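You operate a simulated robot arm through the tools that you are given. There is no shell and no other tool. Be economical: measure what you need, move in short steps, check, and stop when the job is done.

You run a simulated robot arm. Do the job below in one go: nothing can be reset, and whatever is moved stays where it is left.

## Task
Clamp the insole in the jig, sand the flash off and lay it in the pass tray.
Fine: put the sanding block back and leave the clamp open.

It is judged by the outcome, as a careful person would: the job done as asked, and still so three seconds after it is handed in. It fails if anything else is knocked over, pushed out of place, dropped, spilled or broken.

## Robot
A 7-joint arm with a two-finger parallel gripper, fixed in place. Base frame: the origin is at the foot of the arm, x ahead of it, y to its left, z up; the work surface is at about z = 86. Readings come in cm, degrees, newtons and seconds.
With the tool pointing down near the work surface it reaches from about 30 to 70 cm from the base axis. Its first joint turns from -66.0 to 66.0 degrees. Payload 1.57 kg.
The TCP is the grasp point between the finger pads, 3 cm short of the fingertips. In the tool frame z runs along the fingers and y along their closing line. Largest opening 11 cm; finger width 2.4, thickness 1.2; the body of the gripper, 4.8 by 11.2 cm, starts 7.8 cm behind the TCP.
Orientation is that of the tool frame in the base frame, as a unit quaternion [x, y, z, w]. With the fingers straight down and closing along the base's y, the tool's x points along the base's -x, its y along +y and its z along -z.

## Interface
- The arm moves only by the tool play_rows. Its argument "commands" is one flat list of numbers, 7 for each row, row after row: the shift along the tool's x, y, z in units of 100 mm (1.0 is 100 mm), then the turn, a rotation vector about the tool's x, y, z in units of 45 degrees (1.0 is 45 degrees), then the opening, from 0 (shut) to 1 (fully open). In form: [tx, ty, tz, ax, ay, az, hand, tx, ty, tz, ax, ay, az, hand, ...]. A call has 1 to 10 rows; each row is the pose to reach, as a shift and turn from the pose commanded when the call began, along the tool's axes at that moment. A call with a number of a shift or a turn outside -1 to 1 is refused whole. Each row takes 0.2 s and may step no farther than 5 cm and 8.6 degrees from the row before; otherwise, or with a gripper value out of range, the whole call is refused. Where a pose cannot be reached the arm comes as near as it can. A force on the tool above 70 N (or 10 N above the force at the start of the call, whichever is more), or a blocked arm, ends the call early, and 0.2 s more pass. The fingers move at their own pace (about 10.8 cm/s each) and stop on an object; they squeeze with about 39 N. The grip force told is the motor's: it shows also when the fingers shut on nothing. Time passes only in rows, and 0.2 s behind the last, so rows that repeat a pose let the fingers close. It gives the time, the measured TCP pose, the force on the tool (base axes), the opening and the grip force at its end, in the units of the frame above (readings bear some noise).
- Cameras (640 x 400 px; columns grow to the right, rows downward): "scene" is fixed at [17.65, -41.02, 139.23]; the picture's right is [0.58, -0.82, 0.00], its down [-0.56, -0.39, -0.73] and it looks along [0.60, 0.42, -0.68] (base axes); focal length 295 px, centre (320, 200). "wrist" rides on the gripper at [-3.6, 0, -8] in the tool frame; the picture's right is [0.00, -1.00, 0.00], its down [0.97, 0.00, -0.24] and it looks along [0.24, 0.00, 0.97] (tool axes); focal length 218 px, centre (320, 200). There is no depth. A picture from a camera that has moved, and an enlarged one, comes with that camera's place and axes in the base frame and with its lens.
- snapshot(camera): a new picture of that camera. The clock stands still meanwhile.
- enlarge(camera, box): a new picture of the part [left, top, right, bottom] of that camera's present view, enlarged. The clock stands still meanwhile.
- job_done(): hands the job in; it is judged then, once.

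Go step by step. Nothing tells you positions but the pictures and the camera data: compare them with the known pose of the tool, close in by small moves and look again before you grip or let go. The budget is 120 turns and 64 pictures, counting those below and the enlarged ones. Unless the task says otherwise, let go and move clear before handing in, and close with one line.

The tools are called after "Request:" by a JSON object that holds its "name" and its "arguments". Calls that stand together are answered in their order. play_rows: Moves the arm, as the interface text tells. Its arguments: {"type":"object","properties":{"commands":{"type":"array"}},"required":["commands"]} The other tools are called the same way: snapshot (camera) takes a picture; enlarge (camera, box) takes an enlarged picture of a part of a camera's view; job_done () hands the job in.

At the start:

```text
t: 0.0
ee_pos: [35.5, -15.66, 115.53]
ee_rot: [0.0, 1.0, -0.001, 0.001]
wrist_force: [0.1, -0.7, 0.4]
grip_width: 11.01
grasp_force: 0.0
```

scene: 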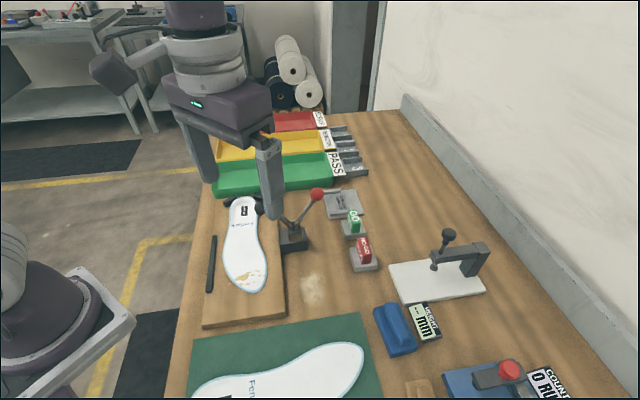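
wrist: 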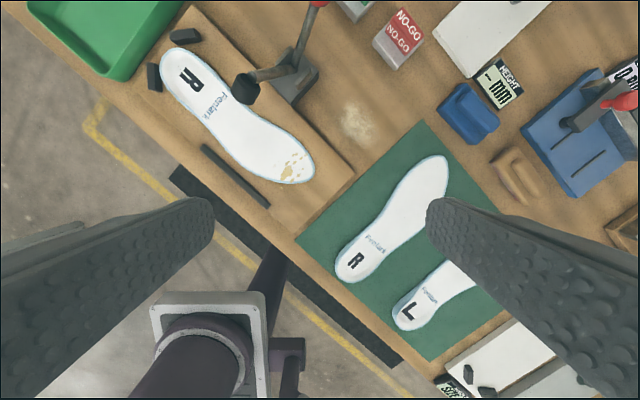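

I see an insole already lying on the wooden jig, with yellowish flash at the end away from the stops, and a red-handled toggle clamp beside it. I'll look closer before I move.

Request:
{"name": "enlarge", "arguments": {"camera": "scene", "box": [180, 100, 400, 340]}}

Request:
{"name": "enlarge", "arguments": {"camera": "scene", "box": [340, 220, 640, 400]}}

Request:
{"name": "enlarge", "arguments": {"camera": "wrist", "box": [100, 0, 420, 220]}}

Request:
{"name": "enlarge", "arguments": {"camera": "wrist", "box": [400, 0, 640, 220]}}

```text
1.67 times, centred on (290, 220) of scene
camera zoom: at [17.65, -41.02, 139.23], right [0.58, -0.82, 0.0], down [-0.56, -0.39, -0.73], along [0.6, 0.42, -0.68], focal length 491 px, centre (370, 167)
```

zoom: 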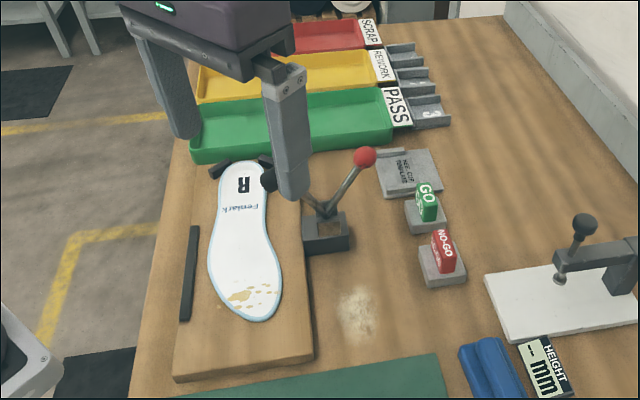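

```text
2.13 times, centred on (490, 310) of scene
camera zoom: at [17.65, -41.02, 139.23], right [0.58, -0.82, 0.0], down [-0.56, -0.39, -0.73], along [0.6, 0.42, -0.68], focal length 629 px, centre (-43, -35)
```

zoom: 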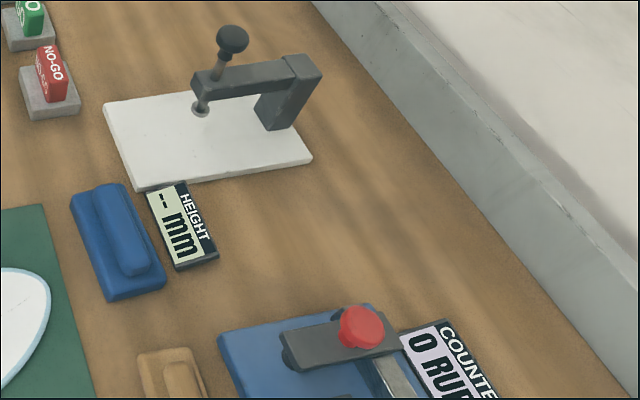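

```text
1.82 times, centred on (260, 110) of wrist
camera zoom: at [39.26, -15.64, 123.48], right [0.0, -1.0, 0.0], down [-0.97, 0.0, 0.24], along [-0.24, 0.0, -0.97], focal length 397 px, centre (429, 364)
```

zoom: 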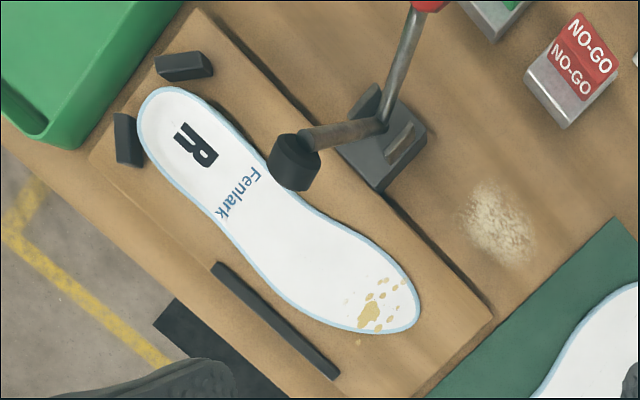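

```text
1.82 times, centred on (520, 110) of wrist
camera zoom: at [39.26, -15.64, 123.48], right [0.0, -1.0, 0.0], down [-0.97, 0.0, 0.24], along [-0.24, 0.0, -0.97], focal length 397 px, centre (-44, 364)
```

zoom: 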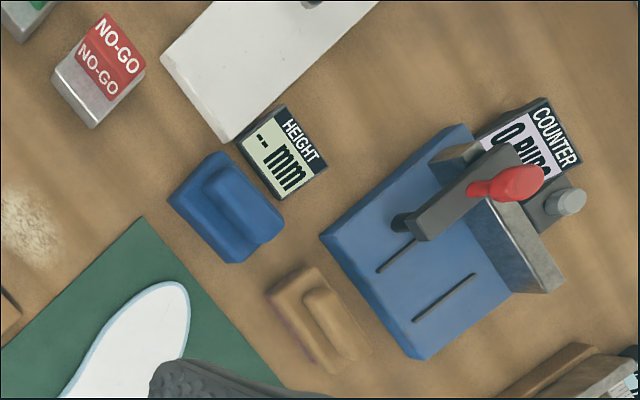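

The gripper hides the clamp, so I'll move it left, over the floor side, for a clear view of the jig and clamp.

Request:
{"name": "play_rows", "arguments": {"commands": [0, 0.45, -0.1, 0, 0, 0, 1, 0, 0.9, -0.2, 0, 0, 0, 1, 0, 1.0, -0.3, 0, 0, 0, 1]}}

Request:
{"name": "play_rows", "arguments": {"commands": [0, 0.45, 0, 0, 0, 0, 1, -0.2, 0.8, 0, 0, 0, 0, 1, -0.4, 0.8, 0, 0, 0, 0, 1, -0.4, 0.8, 0, 0, 0, 0, 1]}}

Request:
{"name": "snapshot", "arguments": {"camera": "wrist"}}

Request:
{"name": "enlarge", "arguments": {"camera": "scene", "box": [180, 150, 400, 330]}}

```text
t: 0.8
ee_pos: [35.41, -5.64, 118.54]
ee_rot: [0.0, 1.0, 0.001, 0.0]
wrist_force: [-0.1, -0.5, -0.3]
grip_width: 10.99
grasp_force: 0.0
```

```text
t: 1.8
ee_pos: [39.66, 2.22, 118.48]
ee_rot: [0.0, 1.0, 0.0, 0.001]
wrist_force: [1.2, -0.6, 0.1]
grip_width: 11.02
grasp_force: 0.1
```

```text
57 pictures are left
camera wrist: at [43.32, 2.38, 126.51], right [0.0, -1.0, 0.0], down [-0.97, 0.0, 0.24], along [-0.24, 0.0, -0.97], focal length 218 px, centre (320, 200)
```

wrist: 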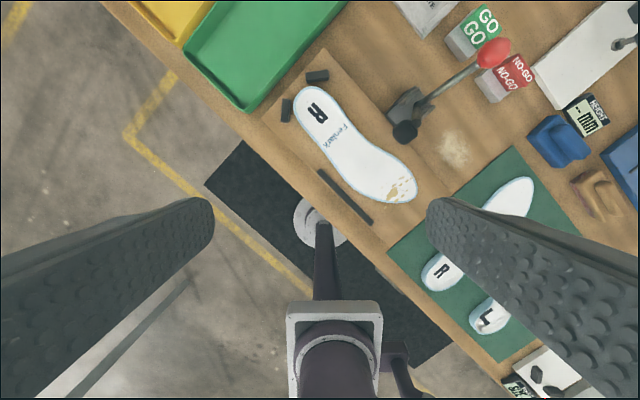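

```text
2.22 times, centred on (290, 240) of scene
camera zoom: at [17.65, -41.02, 139.23], right [0.58, -0.82, 0.0], down [-0.56, -0.39, -0.73], along [0.6, 0.42, -0.68], focal length 655 px, centre (387, 111)
```

zoom: 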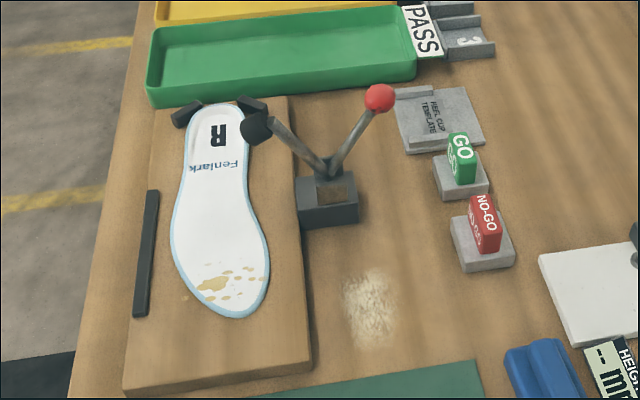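

The clamp is open, with its pad raised beside the insole and the handle leaning away. There are two block-shaped tools on the right, one blue and one tan, so I'll check the insole's seating on the way and then look at both blocks.

Request:
{"name": "play_rows", "arguments": {"commands": [0, -0.45, 0, 0, 0, 0, 1, 0, -0.9, 0, 0, 0, 0, 1, 0, -1.0, 0, 0, 0, 0, 1, 0, -1.0, 0, 0, 0, 0, 1]}}

Request:
{"name": "enlarge", "arguments": {"camera": "wrist", "box": [160, 0, 400, 200]}}

Request:
{"name": "play_rows", "arguments": {"commands": [0, -0.45, 0, 0, 0, 0, 1, 0, -0.9, 0, 0, 0, 0, 1, 0, -1.0, 0, 0, 0, 0, 1]}}

Request:
{"name": "play_rows", "arguments": {"commands": [0, -0.45, 0.2, 0, 0, 0, 1, 0, -0.9, 0.5, 0, 0, 0, 1, 0, -1.0, 0.8, 0, 0, 0, 1]}}

Request:
{"name": "play_rows", "arguments": {"commands": [0, -0.45, 0, 0, 0, 0, 1, 0, -0.8, 0, 0, 0, 0, 1, 0, -0.8, 0, 0, 0, 0, 1]}}

Request:
{"name": "snapshot", "arguments": {"camera": "wrist"}}

```text
t: 2.8
ee_pos: [39.62, -7.73, 118.37]
ee_rot: [-0.001, 1.0, 0.001, -0.001]
wrist_force: [1.1, 0.5, 0.4]
grip_width: 11.01
grasp_force: 0.1
```

```text
2.00 times, centred on (280, 100) of wrist
camera zoom: at [43.38, -7.66, 126.47], right [0.0, -1.0, 0.0], down [-0.97, 0.0, 0.24], along [-0.24, 0.0, -0.97], focal length 436 px, centre (400, 400)
```

zoom: 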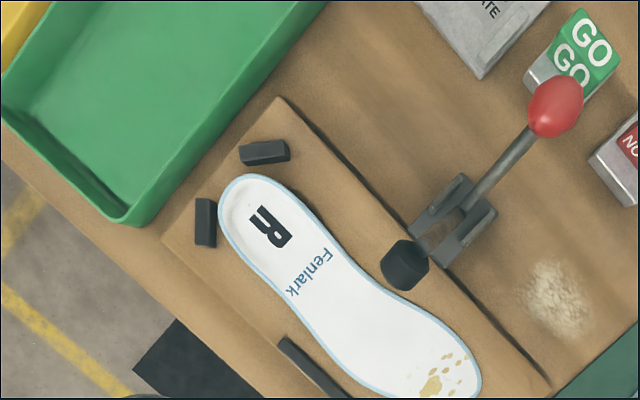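

```text
t: 3.6
ee_pos: [39.81, -17.74, 118.39]
ee_rot: [0.0, 1.0, 0.0, 0.0]
wrist_force: [0.0, -1.4, 0.2]
grip_width: 11.01
grasp_force: 0.0
```

```text
refused: row 2 steps farther than a row can; nothing moved
```

```text
t: 4.4
ee_pos: [39.62, -25.85, 118.27]
ee_rot: [0.0, 1.0, 0.0, 0.0]
wrist_force: [0.0, 0.7, 1.0]
grip_width: 11.01
grasp_force: 0.1
```

```text
54 pictures are left
camera wrist: at [43.26, -25.69, 126.35], right [0.0, -1.0, 0.0], down [-0.97, 0.0, 0.24], along [-0.24, 0.0, -0.97], focal length 218 px, centre (320, 200)
```

wrist: 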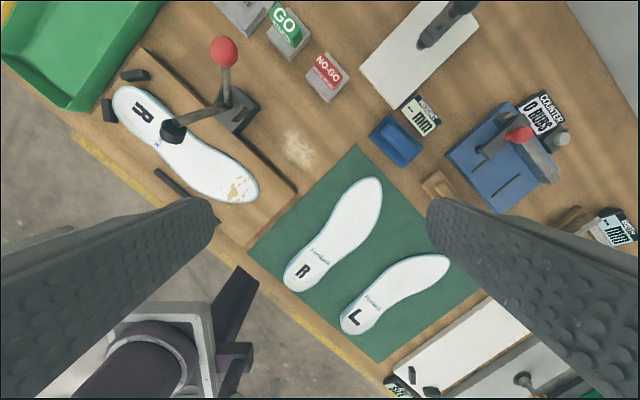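

The insole looks nearly seated at the heel stops. Now I'll take a closer look at the two blocks.

Request:
{"name": "play_rows", "arguments": {"commands": [0, -0.45, 0.1, 0, 0, 0, 1, 0, -0.9, 0.2, 0, 0, 0, 1, 0, -1.0, 0.6, 0, 0, 0, 1, 0, -1.0, 0.8, 0, 0, 0, 1]}}

Request:
{"name": "snapshot", "arguments": {"camera": "wrist"}}

Request:
{"name": "enlarge", "arguments": {"camera": "wrist", "box": [220, 30, 460, 200]}}

```text
t: 5.4
ee_pos: [39.61, -35.73, 110.45]
ee_rot: [0.0, 1.0, -0.001, 0.0]
wrist_force: [0.3, -1.3, 1.5]
grip_width: 10.99
grasp_force: 0.1
```

```text
53 pictures are left
camera wrist: at [43.27, -35.61, 118.51], right [0.0, -1.0, 0.0], down [-0.97, 0.0, 0.24], along [-0.24, 0.0, -0.97], focal length 218 px, centre (320, 200)
```

wrist: 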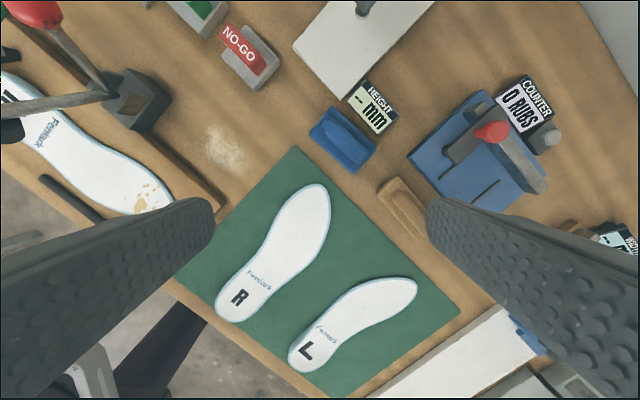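

```text
2.35 times, centred on (340, 115) of wrist
camera zoom: at [43.27, -35.61, 118.51], right [0.0, -1.0, 0.0], down [-0.97, 0.0, 0.24], along [-0.24, 0.0, -0.97], focal length 514 px, centre (273, 400)
```

zoom: 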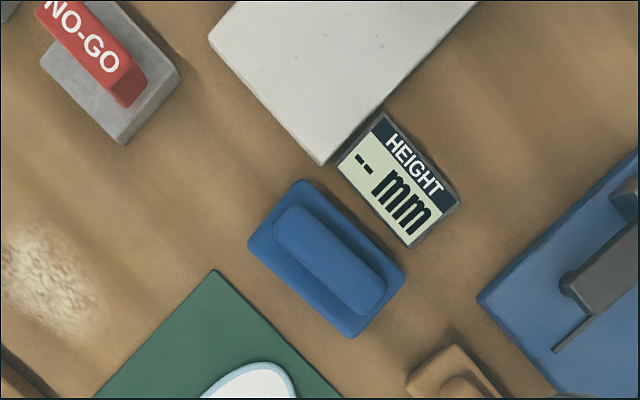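

I need to tell the blue block from the tan one, so I'll move closer over the tan.

Request:
{"name": "play_rows", "arguments": {"commands": [0.3, -0.3, 0.2, 0, 0, 0, 1, 0.6, -0.6, 0.4, 0, 0, 0, 1, 0.8, -0.9, 0.6, 0, 0, 0, 1, 0.8, -1.0, 0.6, 0, 0, 0, 1]}}

Request:
{"name": "snapshot", "arguments": {"camera": "wrist"}}

Request:
{"name": "enlarge", "arguments": {"camera": "scene", "box": [360, 280, 520, 400]}}

```text
t: 6.4
ee_pos: [31.55, -45.96, 104.32]
ee_rot: [-0.001, 1.0, 0.0, 0.0]
wrist_force: [-0.2, 0.3, 0.0]
grip_width: 10.95
grasp_force: 0.0
```

```text
51 pictures are left
camera wrist: at [35.28, -45.73, 112.36], right [0.0, -1.0, 0.0], down [-0.97, 0.0, 0.24], along [-0.24, 0.0, -0.97], focal length 218 px, centre (320, 200)
```

wrist: 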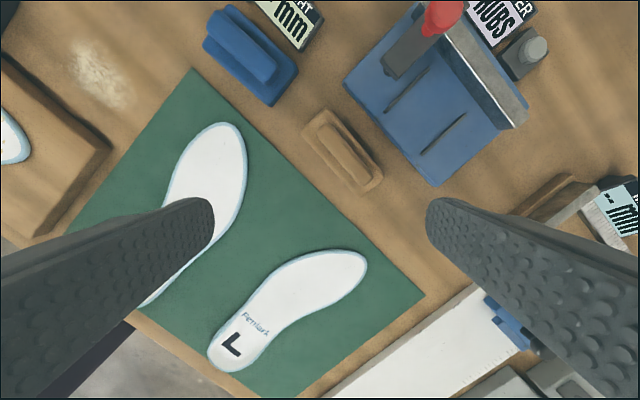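

```text
3.33 times, centred on (440, 340) of scene
camera zoom: at [17.65, -41.02, 139.23], right [0.58, -0.82, 0.0], down [-0.56, -0.39, -0.73], along [0.6, 0.42, -0.68], focal length 983 px, centre (-80, -267)
```

zoom: 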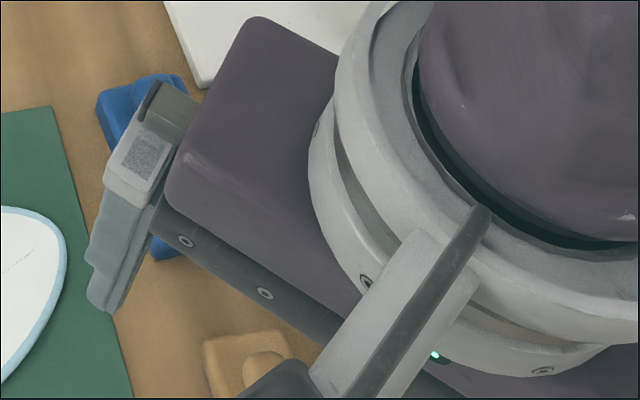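

Request:
{"name": "enlarge", "arguments": {"camera": "wrist", "box": [290, 90, 400, 200]}}

Request:
{"name": "enlarge", "arguments": {"camera": "wrist", "box": [190, 0, 310, 110]}}

```text
3.64 times, centred on (345, 145) of wrist
camera zoom: at [35.28, -45.73, 112.36], right [0.0, -1.0, 0.0], down [-0.97, 0.0, 0.24], along [-0.24, 0.0, -0.97], focal length 794 px, centre (229, 400)
```

zoom: 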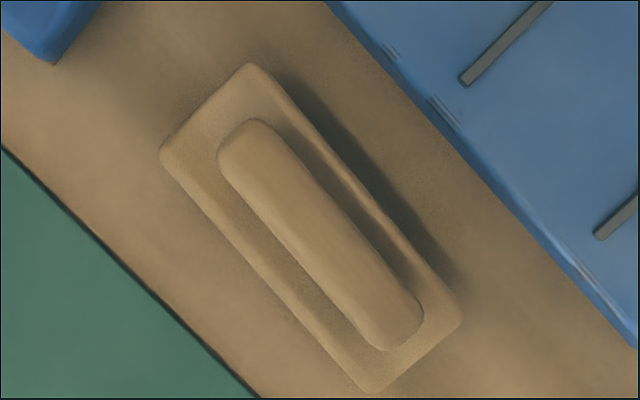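

```text
3.64 times, centred on (250, 55) of wrist
camera zoom: at [35.28, -45.73, 112.36], right [0.0, -1.0, 0.0], down [-0.97, 0.0, 0.24], along [-0.24, 0.0, -0.97], focal length 794 px, centre (574, 727)
```

zoom: 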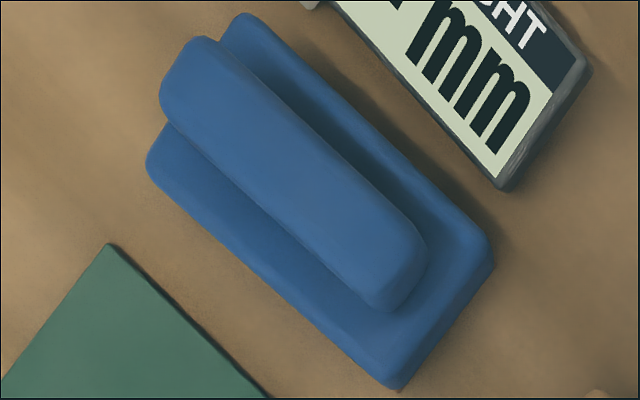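

The tan block, which is cork or wood with a gritty face, is most likely the sanding block, and I'll check its underside when I lift it. First I'll close the clamp: rise, turn to line up with the jig, and go behind the red knob.

Request:
{"name": "play_rows", "arguments": {"commands": [0, 0, -0.2, 0, 0, -0.185, 0.5, 0, 0, -0.4, 0, 0, -0.37, 0, 0, 0, -0.6, 0, 0, -0.555, 0, 0, 0, -0.8, 0, 0, -0.74, 0, 0, 0, -1.0, 0, 0, -0.92, 0, 0, 0, -1.0, 0, 0, -0.92, 0]}}

```text
t: 7.8
ee_pos: [31.47, -45.77, 114.54]
ee_rot: [-0.354, 0.935, -0.001, 0.0]
wrist_force: [-0.1, 0.0, 0.0]
grip_width: 0.0
grasp_force: 21.9
```

Request:
{"name": "play_rows", "arguments": {"commands": [-0.48, 0, 0, 0, 0, 0, 0, -0.96, 0, 0, 0, 0, 0, 0, -1.0, 0, 0, 0, 0, 0, 0]}}

Request:
{"name": "play_rows", "arguments": {"commands": [-0.48, 0, 0, 0, 0, 0, 0, -0.96, 0, 0, 0, 0, 0, 0, -1.0, 0, 0, 0, 0, 0, 0]}}

Request:
{"name": "play_rows", "arguments": {"commands": [-0.48, 0, 0, 0, 0, 0, 0, -0.96, 0, 0, 0, 0, 0, 0, -1.0, 0.2, 0, 0, 0, 0, 0]}}

Request:
{"name": "play_rows", "arguments": {"commands": [-0.4, 0.2, 0, 0, 0, 0, 0, -0.64, 0.26, 0, 0, 0, 0, 0, -0.64, 0.26, 0, 0, 0, 0, 0]}}

Request:
{"name": "snapshot", "arguments": {"camera": "wrist"}}

Request:
{"name": "snapshot", "arguments": {"camera": "scene"}}

```text
t: 8.6
ee_pos: [39.2, -39.3, 114.47]
ee_rot: [-0.353, 0.936, 0.0, 0.0]
wrist_force: [0.0, 0.1, -0.1]
grip_width: 0.0
grasp_force: 21.9
```

```text
t: 9.4
ee_pos: [46.66, -32.53, 114.59]
ee_rot: [-0.353, 0.935, 0.0, 0.0]
wrist_force: [-0.1, 0.6, 0.4]
grip_width: 0.01
grasp_force: 21.3
```

```text
t: 10.2
ee_pos: [52.91, -24.53, 114.57]
ee_rot: [-0.353, 0.936, -0.001, -0.001]
wrist_force: [1.0, 0.0, -0.7]
grip_width: 0.0
grasp_force: 21.5
```

```text
t: 11.0
ee_pos: [56.01, -18.22, 114.47]
ee_rot: [-0.354, 0.935, -0.001, 0.0]
wrist_force: [0.1, 0.2, 0.2]
grip_width: 0.03
grasp_force: 21.1
```

```text
47 pictures are left
camera wrist: at [58.76, -15.81, 122.47], right [0.66, -0.75, 0.0], down [-0.73, -0.64, 0.24], along [-0.18, -0.16, -0.97], focal length 218 px, centre (320, 200)
```

wrist: 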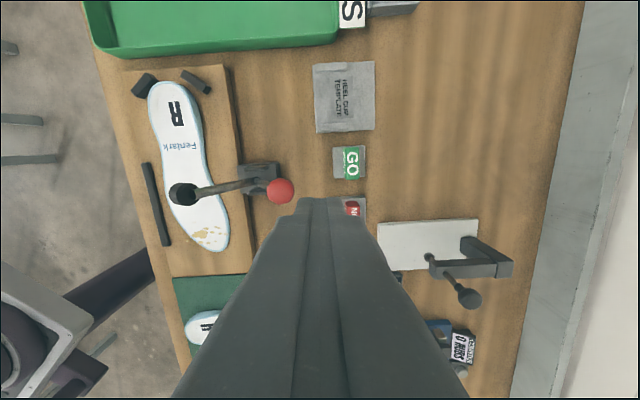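

```text
46 pictures are left
```

scene: 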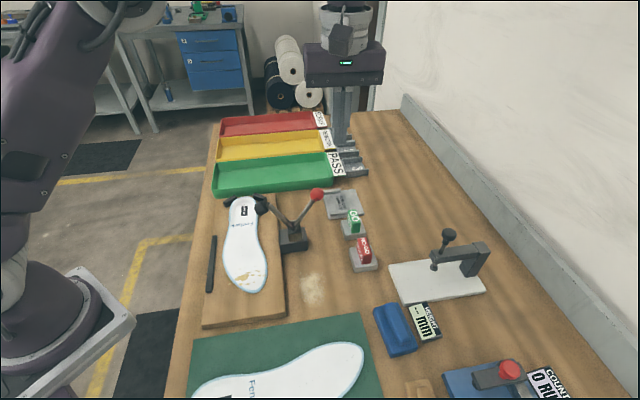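

The knob is about 4 cm from the closed fingers along the tool's +y. I'll come down behind it and check the height before pushing.

Request:
{"name": "play_rows", "arguments": {"commands": [0.07, 0, 0.45, 0, 0, 0, 0, 0.07, 0, 0.9, 0, 0, 0, 0, 0.07, 0, 1.0, 0, 0, 0, 0]}}

Request:
{"name": "play_rows", "arguments": {"commands": [0, 0, 0.2, 0, 0, 0, 0, 0, 0, 0.35, 0, 0, 0, 0, 0, 0, 0.35, 0, 0, 0, 0]}}

Request:
{"name": "enlarge", "arguments": {"camera": "scene", "box": [200, 120, 400, 300]}}

```text
t: 11.8
ee_pos: [55.28, -18.87, 104.31]
ee_rot: [-0.354, 0.935, -0.001, 0.0]
wrist_force: [-0.3, 0.1, -0.7]
grip_width: 0.0
grasp_force: 22.0
```

```text
t: 12.6
ee_pos: [55.4, -18.89, 100.82]
ee_rot: [-0.353, 0.936, 0.0, 0.0]
wrist_force: [-0.4, -0.8, -0.2]
grip_width: 0.0
grasp_force: 20.8
```

```text
2.22 times, centred on (300, 210) of scene
camera zoom: at [17.65, -41.02, 139.23], right [0.58, -0.82, 0.0], down [-0.56, -0.39, -0.73], along [0.6, 0.42, -0.68], focal length 655 px, centre (364, 178)
```

zoom: 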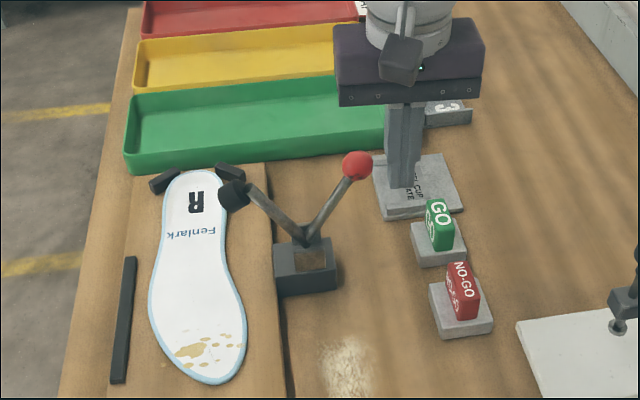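

Request:
{"name": "play_rows", "arguments": {"commands": [0, 0.1, 0, 0, 0, 0, 0, 0, 0.2, 0, 0, 0, 0, 0, 0, 0.3, 0, 0, 0, 0, 0, 0, 0.4, 0, 0, 0, 0, 0, 0, 0.5, 0, 0, 0, 0, 0]}}

Request:
{"name": "enlarge", "arguments": {"camera": "scene", "box": [200, 120, 400, 300]}}

```text
t: 13.6
ee_pos: [53.26, -16.52, 101.53]
ee_rot: [-0.352, 0.936, -0.01, 0.008]
wrist_force: [-0.1, -2.6, 4.7]
grip_width: 0.0
grasp_force: 21.4
stopped in row 4: the force on the tool passed its limit (the readings are from after the stop); the commanded pose is now the measured one
```

```text
2.22 times, centred on (300, 210) of scene
camera zoom: at [17.64, -41.02, 139.23], right [0.58, -0.82, 0.0], down [-0.56, -0.39, -0.73], along [0.6, 0.42, -0.68], focal length 655 px, centre (364, 178)
```

zoom: 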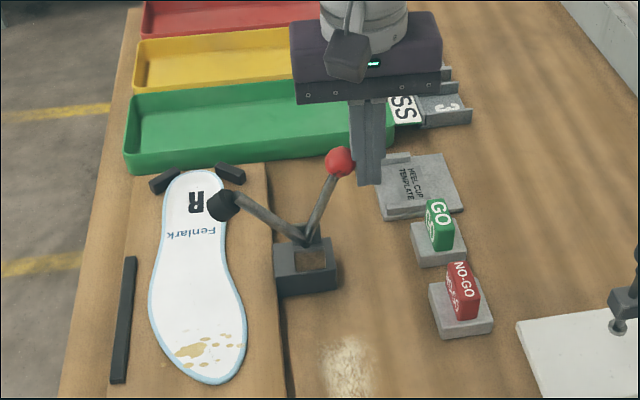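

The handle is turning with the push and the pad is coming down. The stop was from pushing too fast, so I'll go on slowly and follow the arc.

Request:
{"name": "play_rows", "arguments": {"commands": [0, 0.04, -0.01, 0, 0, 0, 0, 0, 0.08, -0.02, 0, 0, 0, 0, 0, 0.12, -0.03, 0, 0, 0, 0, 0, 0.16, -0.04, 0, 0, 0, 0, 0, 0.2, -0.05, 0, 0, 0, 0, 0, 0.24, -0.055, 0, 0, 0, 0, 0, 0.28, -0.06, 0, 0, 0, 0, 0, 0.32, -0.065, 0, 0, 0, 0, 0, 0.36, -0.07, 0, 0, 0, 0, 0, 0.4, -0.07, 0, 0, 0, 0]}}

Request:
{"name": "enlarge", "arguments": {"camera": "scene", "box": [200, 120, 400, 300]}}

```text
t: 15.8
ee_pos: [50.75, -13.4, 102.26]
ee_rot: [-0.352, 0.936, -0.011, 0.007]
wrist_force: [0.1, 0.0, -0.1]
grip_width: 0.0
grasp_force: 21.2
```

```text
2.22 times, centred on (300, 210) of scene
camera zoom: at [17.65, -41.02, 139.23], right [0.58, -0.82, 0.0], down [-0.56, -0.39, -0.73], along [0.6, 0.42, -0.68], focal length 655 px, centre (364, 178)
```

zoom: 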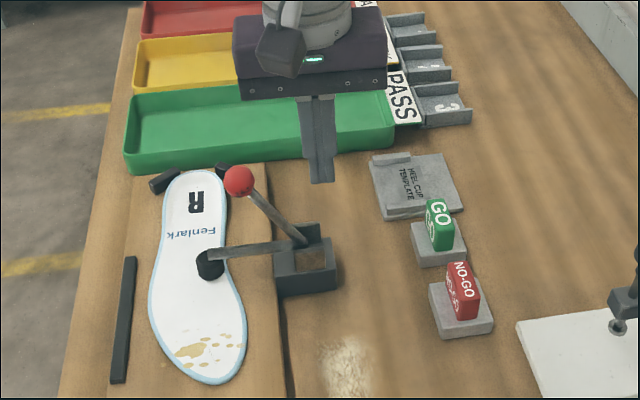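

The clamp is down, with its pad pressing on the insole. Next I'll rise and go over to the tan block.

Request:
{"name": "play_rows", "arguments": {"commands": [0, 0, -0.45, -0.033, 0.007, 0, 0, 0, 0, -0.9, -0.033, 0.007, 0, 0, 0, 0, -1.0, -0.033, 0.007, 0, 0]}}

Request:
{"name": "play_rows", "arguments": {"commands": [0.4, -0.2, 0, 0, 0, 0, 0, 0.8, -0.4, 0, 0, 0, 0, 0, 1.0, -0.5, 0, 0, 0, 0, 0]}}

Request:
{"name": "play_rows", "arguments": {"commands": [0.4, -0.2, 0, 0, 0, 0, 0, 0.8, -0.4, 0, 0, 0, 0, 0, 1.0, -0.5, 0, 0, 0, 0, 0]}}

Request:
{"name": "play_rows", "arguments": {"commands": [0.4, -0.2, 0, 0, 0, 0, 0.2, 0.8, -0.4, 0, 0, 0, 0, 0.4, 1.0, -0.5, 0, 0, 0, 0, 0.4, 1.0, -0.5, 0, 0, 0, 0, 0.4]}}

Request:
{"name": "snapshot", "arguments": {"camera": "wrist"}}

```text
t: 16.6
ee_pos: [50.42, -13.19, 112.12]
ee_rot: [-0.352, 0.936, 0.001, 0.001]
wrist_force: [0.2, 0.7, 0.1]
grip_width: 0.01
grasp_force: 21.3
```

```text
t: 17.4
ee_pos: [46.16, -23.64, 112.37]
ee_rot: [-0.352, 0.936, 0.001, 0.0]
wrist_force: [0.2, 0.1, -0.3]
grip_width: 0.0
grasp_force: 21.6
```

```text
t: 18.2
ee_pos: [42.05, -34.14, 112.21]
ee_rot: [-0.353, 0.936, 0.001, 0.0]
wrist_force: [0.7, 0.6, 0.7]
grip_width: 0.01
grasp_force: 21.3
```

```text
t: 19.2
ee_pos: [37.79, -44.39, 112.09]
ee_rot: [-0.352, 0.936, 0.001, 0.0]
wrist_force: [-0.9, 0.3, 0.4]
grip_width: 4.41
grasp_force: 0.0
```

```text
42 pictures are left
camera wrist: at [40.6, -41.9, 120.15], right [0.66, -0.75, 0.0], down [-0.73, -0.64, 0.24], along [-0.18, -0.16, -0.97], focal length 218 px, centre (320, 200)
```

wrist: 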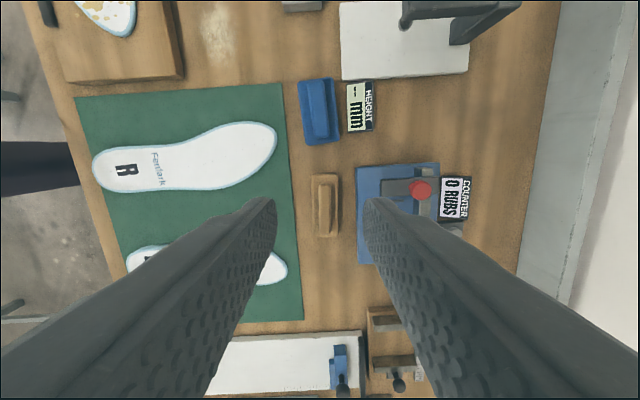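

Request:
{"name": "play_rows", "arguments": {"commands": [0.25, -0.04, 0.35, 0, 0, 0, 0.4, 0.48, -0.08, 0.75, 0, 0, 0, 0.4, 0.48, -0.08, 1.0, 0, 0, 0, 0.4]}}

Request:
{"name": "play_rows", "arguments": {"commands": [0, 0, 0.2, 0, 0, 0, 0.4, 0, 0, 0.6, 0, 0, 0, 0.4, 0, 0, 0.6, 0, 0, 0, 0.4]}}

Request:
{"name": "snapshot", "arguments": {"camera": "wrist"}}

Request:
{"name": "enlarge", "arguments": {"camera": "scene", "box": [360, 280, 520, 400]}}

```text
t: 20.0
ee_pos: [34.66, -48.03, 101.82]
ee_rot: [-0.353, 0.936, 0.001, -0.001]
wrist_force: [0.0, -0.4, 0.3]
grip_width: 4.43
grasp_force: 0.0
```

```text
t: 20.8
ee_pos: [34.65, -48.06, 96.14]
ee_rot: [-0.353, 0.936, 0.001, 0.0]
wrist_force: [-0.8, 1.2, 0.3]
grip_width: 4.39
grasp_force: 0.0
```

```text
41 pictures are left
camera wrist: at [37.5, -45.59, 104.15], right [0.66, -0.75, 0.0], down [-0.73, -0.64, 0.24], along [-0.18, -0.16, -0.97], focal length 218 px, centre (320, 200)
```

wrist: 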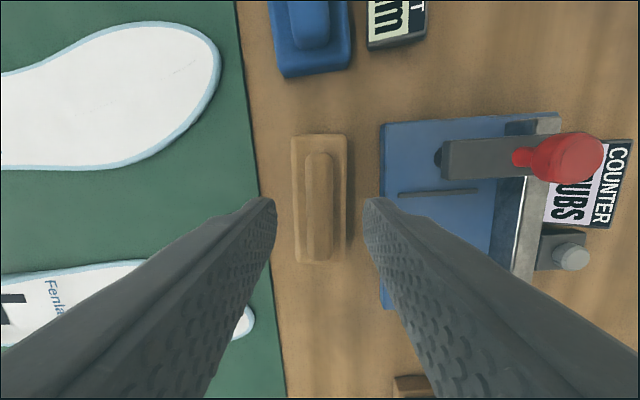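

```text
3.33 times, centred on (440, 340) of scene
camera zoom: at [17.65, -41.02, 139.23], right [0.58, -0.82, 0.0], down [-0.56, -0.39, -0.73], along [0.6, 0.42, -0.68], focal length 983 px, centre (-80, -267)
```

zoom: 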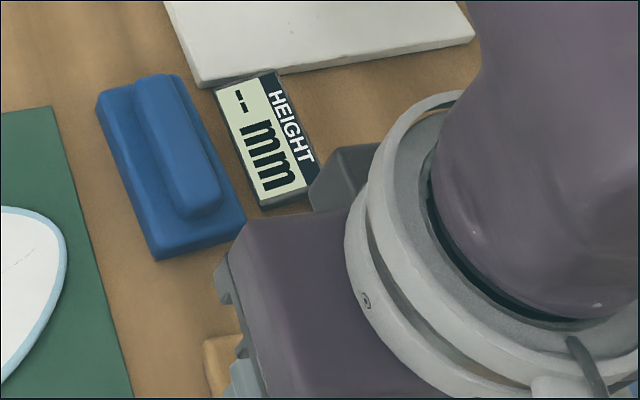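

The block is centred between the fingers, so I'll go down and close on it.

Request:
{"name": "play_rows", "arguments": {"commands": [0, 0, 0.2, 0, 0, 0, 0.4, 0, 0, 0.4, 0, 0, 0, 0.4, 0, 0, 0.52, 0, 0, 0, 0.4, 0, 0, 0.54, 0, 0, 0, 0.4]}}

Request:
{"name": "snapshot", "arguments": {"camera": "wrist"}}

```text
t: 21.8
ee_pos: [34.65, -48.21, 90.69]
ee_rot: [-0.353, 0.936, 0.001, 0.001]
wrist_force: [-0.2, -0.3, 0.1]
grip_width: 4.4
grasp_force: 0.0
```

```text
39 pictures are left
camera wrist: at [37.5, -45.67, 98.77], right [0.66, -0.75, 0.0], down [-0.73, -0.64, 0.24], along [-0.18, -0.16, -0.97], focal length 218 px, centre (320, 200)
```

wrist: 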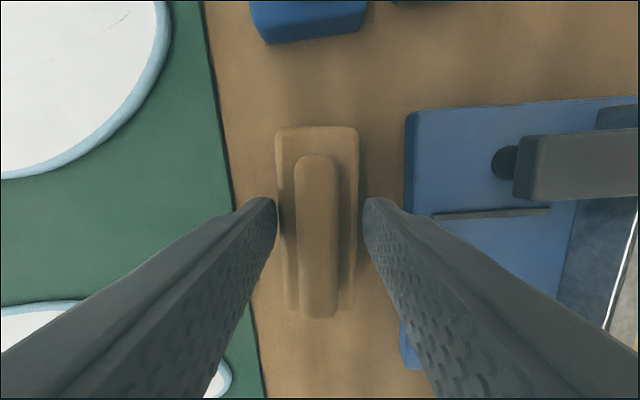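

Request:
{"name": "play_rows", "arguments": {"commands": [0.08, 0, 0, 0, 0, 0, 0.4, 0.08, 0, 0, 0, 0, 0, 0.0, 0.08, 0, 0, 0, 0, 0, 0.0, 0.08, 0, 0, 0, 0, 0, 0.0]}}

```text
t: 22.8
ee_pos: [34.13, -48.71, 90.66]
ee_rot: [-0.352, 0.936, 0.001, 0.0]
wrist_force: [0.4, 0.4, 0.4]
grip_width: 3.91
grasp_force: 39.2
```

Request:
{"name": "play_rows", "arguments": {"commands": [0, 0, 0, 0, 0, 0, 0.42, 0, 0, 0, 0, 0, 0, 0.42, 0, 0, 0.05, 0, 0, 0, 0.42, 0, 0, 0.05, 0, 0, 0, 0, 0, 0, 0.05, 0, 0, 0, 0, 0, 0, 0.05, 0, 0, 0, 0]}}

Request:
{"name": "play_rows", "arguments": {"commands": [0, 0, -0.2, 0, 0, 0, 0, 0, 0, -0.6, 0, 0, 0, 0, 0, 0, -1.0, 0, 0, 0, 0]}}

Request:
{"name": "play_rows", "arguments": {"commands": [0, 0, -0.4, 0, 0, 0, 0, 0, 0, -0.8, 0, 0, 0, 0, 0, 0, -1.0, 0, 0, 0, 0]}}

```text
t: 24.2
ee_pos: [34.09, -48.71, 90.25]
ee_rot: [-0.352, 0.936, 0.001, -0.001]
wrist_force: [-1.3, 3.4, 8.6]
grip_width: 3.89
grasp_force: 38.7
```

```text
t: 25.0
ee_pos: [33.98, -48.69, 100.2]
ee_rot: [-0.353, 0.936, 0.001, 0.0]
wrist_force: [-0.3, -0.7, -0.4]
grip_width: 3.89
grasp_force: 39.2
```

```text
t: 25.8
ee_pos: [34.13, -48.77, 110.37]
ee_rot: [-0.353, 0.936, 0.001, 0.001]
wrist_force: [0.9, -0.2, -1.2]
grip_width: 3.9
grasp_force: 39.1
```

The block is held by its base. I'll carry it toward the jig at a safe height and tilt it there, so the scene camera can see its underside.

Request:
{"name": "play_rows", "arguments": {"commands": [-0.26, 0.22, -0.1, 0, 0, 0, 0, -0.52, 0.44, -0.2, 0, 0, 0, 0, -0.79, 0.67, -0.4, 0, 0, 0, 0]}}

Request:
{"name": "play_rows", "arguments": {"commands": [-0.26, 0.22, 0, 0, 0, 0, 0, -0.52, 0.44, 0, 0, 0, 0, 0, -0.79, 0.67, 0, 0, 0, 0, 0]}}

Request:
{"name": "play_rows", "arguments": {"commands": [-0.26, 0.22, 0, 0, 0, 0, 0, -0.52, 0.44, 0, 0, 0, 0, 0, -0.79, 0.67, 0, 0, 0, 0, 0]}}

Request:
{"name": "play_rows", "arguments": {"commands": [-0.26, 0.22, 0, 0, 0, 0, 0, -0.52, 0.44, 0, 0, 0, 0, 0, -0.79, 0.67, 0, 0, 0, 0, 0]}}

Request:
{"name": "snapshot", "arguments": {"camera": "scene"}}

```text
t: 26.6
ee_pos: [35.53, -38.37, 114.17]
ee_rot: [-0.353, 0.936, 0.001, 0.0]
wrist_force: [-0.6, 0.0, 1.0]
grip_width: 3.92
grasp_force: 38.5
```

```text
t: 27.4
ee_pos: [36.76, -28.04, 114.25]
ee_rot: [-0.352, 0.936, 0.001, 0.001]
wrist_force: [-0.4, 0.2, -0.9]
grip_width: 3.91
grasp_force: 39.6
```

```text
t: 28.2
ee_pos: [38.51, -17.9, 114.33]
ee_rot: [-0.352, 0.936, 0.001, 0.001]
wrist_force: [-0.2, 0.3, -0.7]
grip_width: 3.89
grasp_force: 38.7
```

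```text
t: 29.0
ee_pos: [40.35, -7.65, 114.35]
ee_rot: [-0.352, 0.936, 0.001, 0.001]
wrist_force: [0.2, -0.1, -0.6]
grip_width: 3.9
grasp_force: 39.4
```

```text
38 pictures are left
```

scene: 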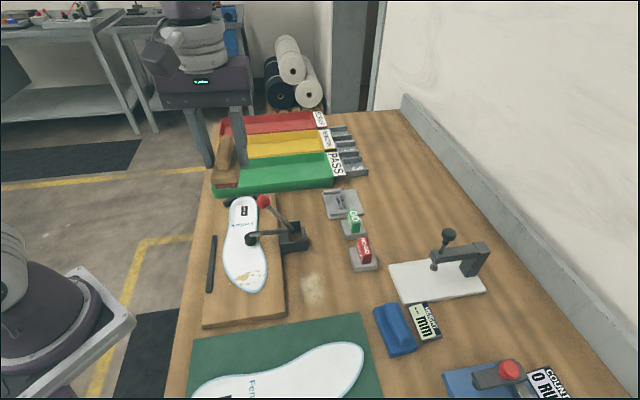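

Request:
{"name": "enlarge", "arguments": {"camera": "scene", "box": [190, 120, 280, 200]}}

Request:
{"name": "enlarge", "arguments": {"camera": "wrist", "box": [200, 100, 440, 400]}}

```text
5.00 times, centred on (235, 160) of scene
camera zoom: at [17.65, -41.02, 139.23], right [0.58, -0.82, 0.0], down [-0.56, -0.39, -0.73], along [0.6, 0.42, -0.68], focal length 1474 px, centre (745, 400)
```

zoom: 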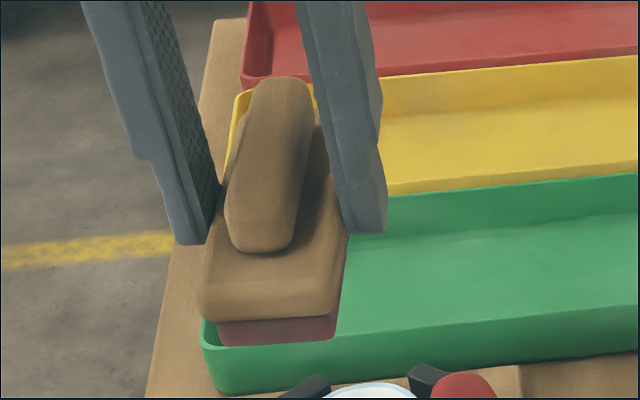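

```text
1.33 times, centred on (320, 250) of wrist
camera zoom: at [43.08, -5.17, 122.5], right [0.66, -0.75, 0.0], down [-0.73, -0.64, 0.24], along [-0.18, -0.16, -0.97], focal length 291 px, centre (320, 133)
```

zoom: 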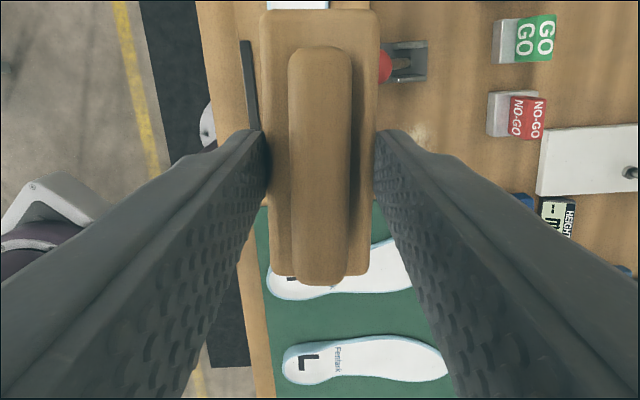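

The underside has a reddish abrasive layer, so the tan block is the sanding block. Now I'll measure the flash on the clamped insole.

Request:
{"name": "enlarge", "arguments": {"camera": "scene", "box": [200, 220, 310, 310]}}

```text
4.44 times, centred on (255, 265) of scene
camera zoom: at [17.65, -41.02, 139.23], right [0.58, -0.82, 0.0], down [-0.56, -0.39, -0.73], along [0.6, 0.42, -0.68], focal length 1310 px, centre (609, -89)
```

zoom: 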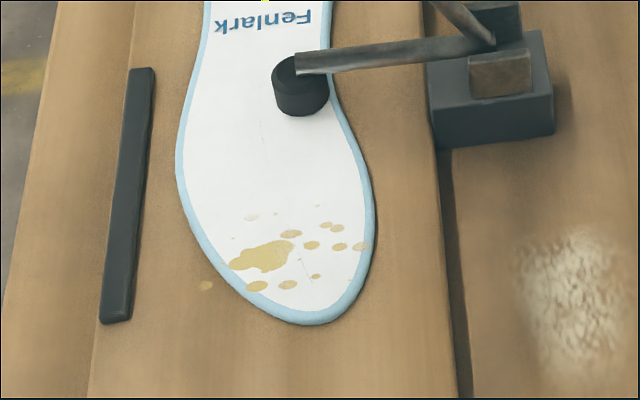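

The flash covers about 4 × 5.5 cm around (35.7, −11), well clear of the clamp pad. I'll hover over it and go down gently.

Request:
{"name": "play_rows", "arguments": {"commands": [0.3, 0.03, 0.2, 0, 0, 0, 0, 0.6, 0.055, 0.5, 0, 0, 0, 0, 0.6, 0.055, 0.9, 0, 0, 0, 0, 0.6, 0.055, 1.0, 0, 0, 0, 0]}}

Request:
{"name": "play_rows", "arguments": {"commands": [0, 0, 0.3, 0, 0, 0, 0, 0, 0, 0.6, 0, 0, 0, 0, 0, 0, 0.8, 0, 0, 0, 0, 0, 0, 0.85, 0, 0, 0, 0]}}

Request:
{"name": "enlarge", "arguments": {"camera": "scene", "box": [180, 180, 320, 320]}}

Request:
{"name": "snapshot", "arguments": {"camera": "wrist"}}

```text
t: 30.0
ee_pos: [35.16, -11.31, 104.24]
ee_rot: [-0.353, 0.936, 0.001, 0.0]
wrist_force: [-0.5, 0.0, -1.5]
grip_width: 3.89
grasp_force: 38.7
```

```text
t: 31.0
ee_pos: [35.36, -11.35, 95.77]
ee_rot: [-0.352, 0.936, 0.0, 0.0]
wrist_force: [0.0, -0.6, -1.0]
grip_width: 3.86
grasp_force: 39.2
```

```text
2.86 times, centred on (250, 250) of scene
camera zoom: at [17.65, -41.02, 139.23], right [0.58, -0.82, 0.0], down [-0.56, -0.39, -0.73], along [0.6, 0.42, -0.68], focal length 842 px, centre (520, 57)
```

zoom: 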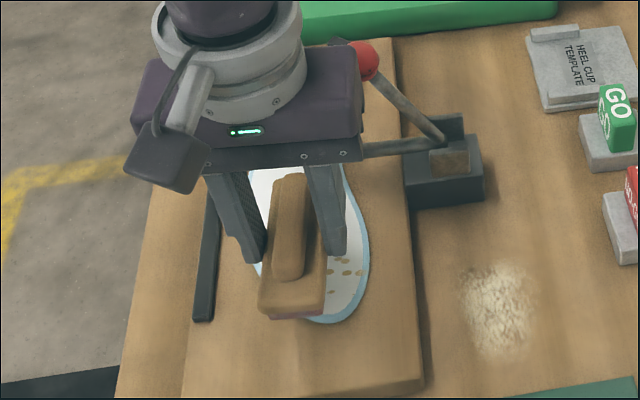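

```text
33 pictures are left
camera wrist: at [38.03, -8.84, 103.87], right [0.66, -0.75, 0.0], down [-0.73, -0.64, 0.24], along [-0.18, -0.16, -0.97], focal length 218 px, centre (320, 200)
```

wrist: 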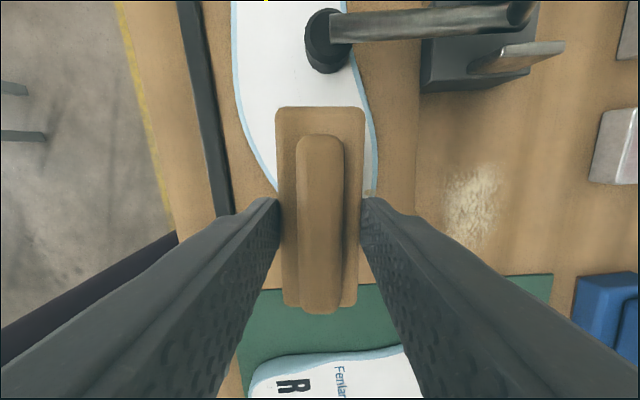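

Request:
{"name": "play_rows", "arguments": {"commands": [0, 0, 0.05, 0, 0, 0, 0, 0, 0, 0.1, 0, 0, 0, 0, 0, 0, 0.14, 0, 0, 0, 0, 0, 0, 0.14, 0, 0, 0, 0]}}

Request:
{"name": "play_rows", "arguments": {"commands": [0, 0, 0.02, 0, 0, 0, 0, 0, 0, 0.04, 0, 0, 0, 0, 0, 0, 0.05, 0, 0, 0, 0]}}

Request:
{"name": "play_rows", "arguments": {"commands": [0, 0, 0.02, 0, 0, 0, 0, 0, 0, 0.04, 0, 0, 0, 0, 0, 0, 0.04, 0, 0, 0, 0]}}

```text
t: 32.0
ee_pos: [35.22, -11.26, 94.38]
ee_rot: [-0.353, 0.936, 0.001, 0.0]
wrist_force: [-0.2, -1.3, -1.1]
grip_width: 3.91
grasp_force: 39.1
```

```text
t: 32.8
ee_pos: [35.24, -11.24, 93.86]
ee_rot: [-0.353, 0.936, 0.002, 0.0]
wrist_force: [-0.3, 1.1, -0.3]
grip_width: 3.91
grasp_force: 39.1
```

```text
t: 33.6
ee_pos: [35.19, -11.23, 93.43]
ee_rot: [-0.352, 0.936, 0.001, 0.0]
wrist_force: [-0.6, -1.0, 0.0]
grip_width: 3.87
grasp_force: 38.8
```

Request:
{"name": "play_rows", "arguments": {"commands": [0, 0, 0.02, 0, 0, 0, 0, 0, 0, 0.03, 0, 0, 0, 0]}}

Request:
{"name": "play_rows", "arguments": {"commands": [0, 0, 0.02, 0, 0, 0, 0, 0, 0, 0.03, 0, 0, 0, 0]}}

Request:
{"name": "play_rows", "arguments": {"commands": [0, 0, 0.01, 0, 0, 0, 0, 0, 0, 0.02, 0, 0, 0, 0]}}

```text
t: 34.2
ee_pos: [35.35, -11.24, 93.1]
ee_rot: [-0.352, 0.936, 0.0, -0.001]
wrist_force: [-0.2, -0.4, -1.1]
grip_width: 3.91
grasp_force: 39.2
```

```text
t: 34.8
ee_pos: [35.19, -11.28, 92.95]
ee_rot: [-0.353, 0.936, 0.0, 0.001]
wrist_force: [-3.0, 0.8, 40.0]
grip_width: 3.91
grasp_force: 39.4
```

```text
t: 35.4
ee_pos: [35.35, -11.18, 92.77]
ee_rot: [-0.353, 0.936, -0.001, 0.003]
wrist_force: [3.3, 0.4, 40.2]
grip_width: 3.9
grasp_force: 38.5
```

I've made contact with about 40 N of press, which is more than needed. I'll ease off a little and sand with short side-to-side strokes.

Request:
{"name": "play_rows", "arguments": {"commands": [0, 0, -0.01, 0, 0, 0, 0]}}

Request:
{"name": "play_rows", "arguments": {"commands": [0, -0.05, 0, 0, 0, 0, 0, 0, -0.1, 0, 0, 0, 0, 0, 0, -0.15, 0, 0, 0, 0, 0, 0, -0.2, 0, 0, 0, 0, 0, 0, -0.24, 0, 0, 0, 0, 0]}}

```text
t: 35.8
ee_pos: [35.19, -11.27, 92.82]
ee_rot: [-0.353, 0.936, 0.002, 0.0]
wrist_force: [5.0, 0.7, 9.0]
grip_width: 3.89
grasp_force: 39.0
```

```text
t: 37.0
ee_pos: [36.65, -13.0, 92.74]
ee_rot: [-0.352, 0.936, 0.001, -0.001]
wrist_force: [-10.1, 9.6, 25.8]
grip_width: 3.9
grasp_force: 39.1
```

Request:
{"name": "play_rows", "arguments": {"commands": [0, 0.05, 0, 0, 0, 0, 0, 0, 0.1, 0, 0, 0, 0, 0, 0, 0.15, 0, 0, 0, 0, 0, 0, 0.2, 0, 0, 0, 0, 0, 0, 0.25, 0, 0, 0, 0, 0, 0, 0.3, 0, 0, 0, 0, 0, 0, 0.35, 0, 0, 0, 0, 0, 0, 0.4, 0, 0, 0, 0, 0, 0, 0.44, 0, 0, 0, 0, 0]}}

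Request:
{"name": "play_rows", "arguments": {"commands": [0, -0.05, 0, 0, 0, 0, 0, 0, -0.1, 0, 0, 0, 0, 0, 0, -0.15, 0, 0, 0, 0, 0, 0, -0.2, 0, 0, 0, 0, 0, 0, -0.25, 0, 0, 0, 0, 0, 0, -0.3, 0, 0, 0, 0, 0, 0, -0.35, 0, 0, 0, 0, 0, 0, -0.4, 0, 0, 0, 0, 0, 0, -0.44, 0, 0, 0, 0, 0]}}

Request:
{"name": "enlarge", "arguments": {"camera": "scene", "box": [180, 180, 320, 320]}}

```text
t: 39.0
ee_pos: [34.01, -9.83, 92.72]
ee_rot: [-0.353, 0.936, 0.001, 0.001]
wrist_force: [7.8, -7.7, 23.2]
grip_width: 3.9
grasp_force: 38.6
```

```text
t: 41.0
ee_pos: [36.75, -13.0, 92.66]
ee_rot: [-0.353, 0.936, 0.001, -0.001]
wrist_force: [-3.1, 4.2, 7.4]
grip_width: 3.91
grasp_force: 38.7
```

```text
2.86 times, centred on (250, 250) of scene
camera zoom: at [17.63, -41.0, 139.24], right [0.58, -0.82, 0.0], down [-0.56, -0.39, -0.73], along [0.6, 0.42, -0.68], focal length 842 px, centre (520, 57)
```

zoom: 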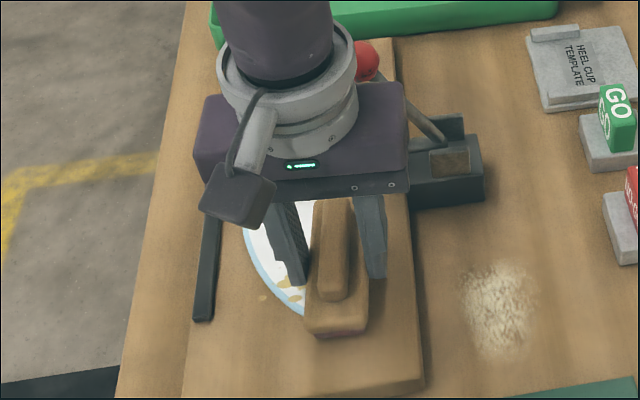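

Some flash still shows on the left, so I'll do more strokes with a bit more press.

Request:
{"name": "play_rows", "arguments": {"commands": [0, 0.06, 0.01, 0, 0, 0, 0, 0, 0.12, 0.01, 0, 0, 0, 0, 0, 0.18, 0.01, 0, 0, 0, 0, 0, 0.24, 0.01, 0, 0, 0, 0, 0, 0.3, 0.01, 0, 0, 0, 0, 0, 0.36, 0.01, 0, 0, 0, 0, 0, 0.42, 0.01, 0, 0, 0, 0, 0, 0.48, 0.01, 0, 0, 0, 0]}}

Request:
{"name": "play_rows", "arguments": {"commands": [0, -0.06, 0, 0, 0, 0, 0, 0, -0.12, 0, 0, 0, 0, 0, 0, -0.18, 0, 0, 0, 0, 0, 0, -0.24, 0, 0, 0, 0, 0, 0, -0.3, 0, 0, 0, 0, 0, 0, -0.36, 0, 0, 0, 0, 0, 0, -0.42, 0, 0, 0, 0, 0, 0, -0.48, 0, 0, 0, 0, 0]}}

Request:
{"name": "play_rows", "arguments": {"commands": [0, 0.06, 0.005, 0, 0, 0, 0, 0, 0.12, 0.005, 0, 0, 0, 0, 0, 0.18, 0.005, 0, 0, 0, 0, 0, 0.24, 0.005, 0, 0, 0, 0, 0, 0.3, 0.005, 0, 0, 0, 0, 0, 0.36, 0.005, 0, 0, 0, 0, 0, 0.42, 0.005, 0, 0, 0, 0, 0, 0.48, 0.005, 0, 0, 0, 0]}}

Request:
{"name": "play_rows", "arguments": {"commands": [0, -0.06, 0, 0, 0, 0, 0, 0, -0.12, 0, 0, 0, 0, 0, 0, -0.18, 0, 0, 0, 0, 0, 0, -0.24, 0, 0, 0, 0, 0, 0, -0.3, 0, 0, 0, 0, 0, 0, -0.36, 0, 0, 0, 0, 0, 0, -0.42, 0, 0, 0, 0, 0, 0, -0.48, 0, 0, 0, 0, 0]}}

Request:
{"name": "enlarge", "arguments": {"camera": "scene", "box": [180, 180, 320, 320]}}

```text
t: 42.8
ee_pos: [33.61, -9.44, 92.55]
ee_rot: [-0.352, 0.936, 0.0, 0.001]
wrist_force: [8.3, -7.6, 25.1]
grip_width: 3.91
grasp_force: 39.1
```

```text
t: 44.6
ee_pos: [36.94, -12.97, 92.59]
ee_rot: [-0.354, 0.935, 0.001, 0.0]
wrist_force: [-9.0, 11.8, 31.7]
grip_width: 3.91
grasp_force: 39.0
```

```text
t: 46.4
ee_pos: [33.73, -9.51, 92.56]
ee_rot: [-0.352, 0.936, 0.0, 0.002]
wrist_force: [9.7, -7.5, 26.4]
grip_width: 3.89
grasp_force: 38.7
```

```text
t: 48.2
ee_pos: [36.87, -13.06, 92.63]
ee_rot: [-0.353, 0.936, 0.001, 0.001]
wrist_force: [-2.6, 5.0, 12.7]
grip_width: 3.9
grasp_force: 39.0
```

```text
2.86 times, centred on (250, 250) of scene
camera zoom: at [17.63, -41.0, 139.24], right [0.58, -0.82, 0.0], down [-0.56, -0.39, -0.73], along [0.6, 0.42, -0.68], focal length 842 px, centre (520, 57)
```

zoom: 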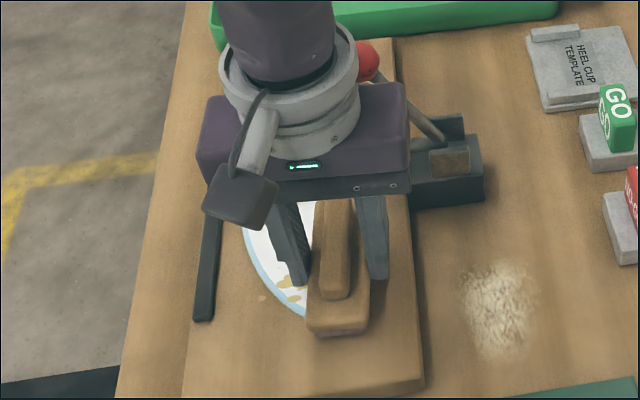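

Request:
{"name": "play_rows", "arguments": {"commands": [0, 0, -0.3, 0, 0, 0, 0, 0, -0.3, -0.6, 0, 0, 0, 0, 0, -0.7, -0.6, 0, 0, 0, 0, 0, -0.7, -0.6, 0, 0, 0, 0]}}

Request:
{"name": "enlarge", "arguments": {"camera": "scene", "box": [200, 220, 310, 310]}}

```text
t: 49.2
ee_pos: [41.31, -18.23, 98.38]
ee_rot: [-0.353, 0.935, 0.002, 0.001]
wrist_force: [-0.1, 0.0, -1.5]
grip_width: 3.9
grasp_force: 39.3
```

```text
4.44 times, centred on (255, 265) of scene
camera zoom: at [17.65, -41.02, 139.23], right [0.58, -0.82, 0.0], down [-0.56, -0.39, -0.73], along [0.6, 0.42, -0.68], focal length 1310 px, centre (609, -89)
```

zoom: 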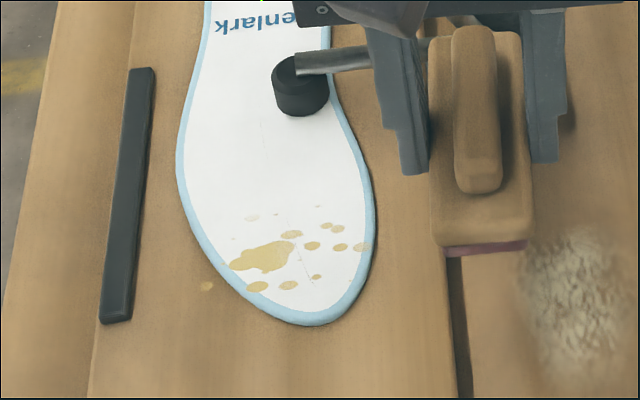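

Request:
{"name": "enlarge", "arguments": {"camera": "scene", "box": [230, 260, 275, 300]}}

Request:
{"name": "enlarge", "arguments": {"camera": "wrist", "box": [100, 0, 340, 200]}}

```text
10.00 times, centred on (252, 280) of scene
camera zoom: at [17.65, -41.02, 139.23], right [0.58, -0.82, 0.0], down [-0.56, -0.39, -0.73], along [0.6, 0.42, -0.68], focal length 2948 px, centre (995, -600)
```

zoom: 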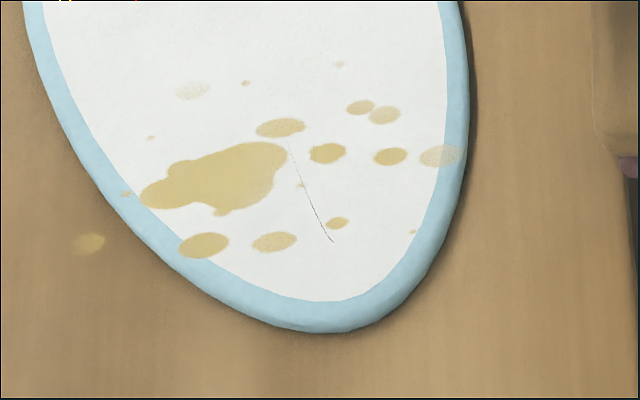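

```text
2.00 times, centred on (220, 100) of wrist
camera zoom: at [44.09, -15.73, 106.43], right [0.66, -0.75, 0.0], down [-0.73, -0.64, 0.24], along [-0.18, -0.16, -0.97], focal length 436 px, centre (520, 400)
```

zoom: 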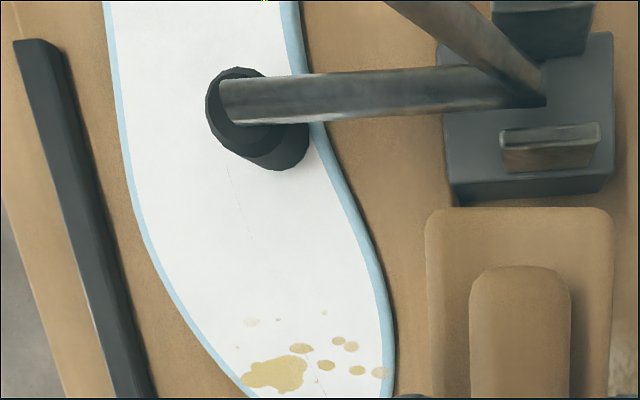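

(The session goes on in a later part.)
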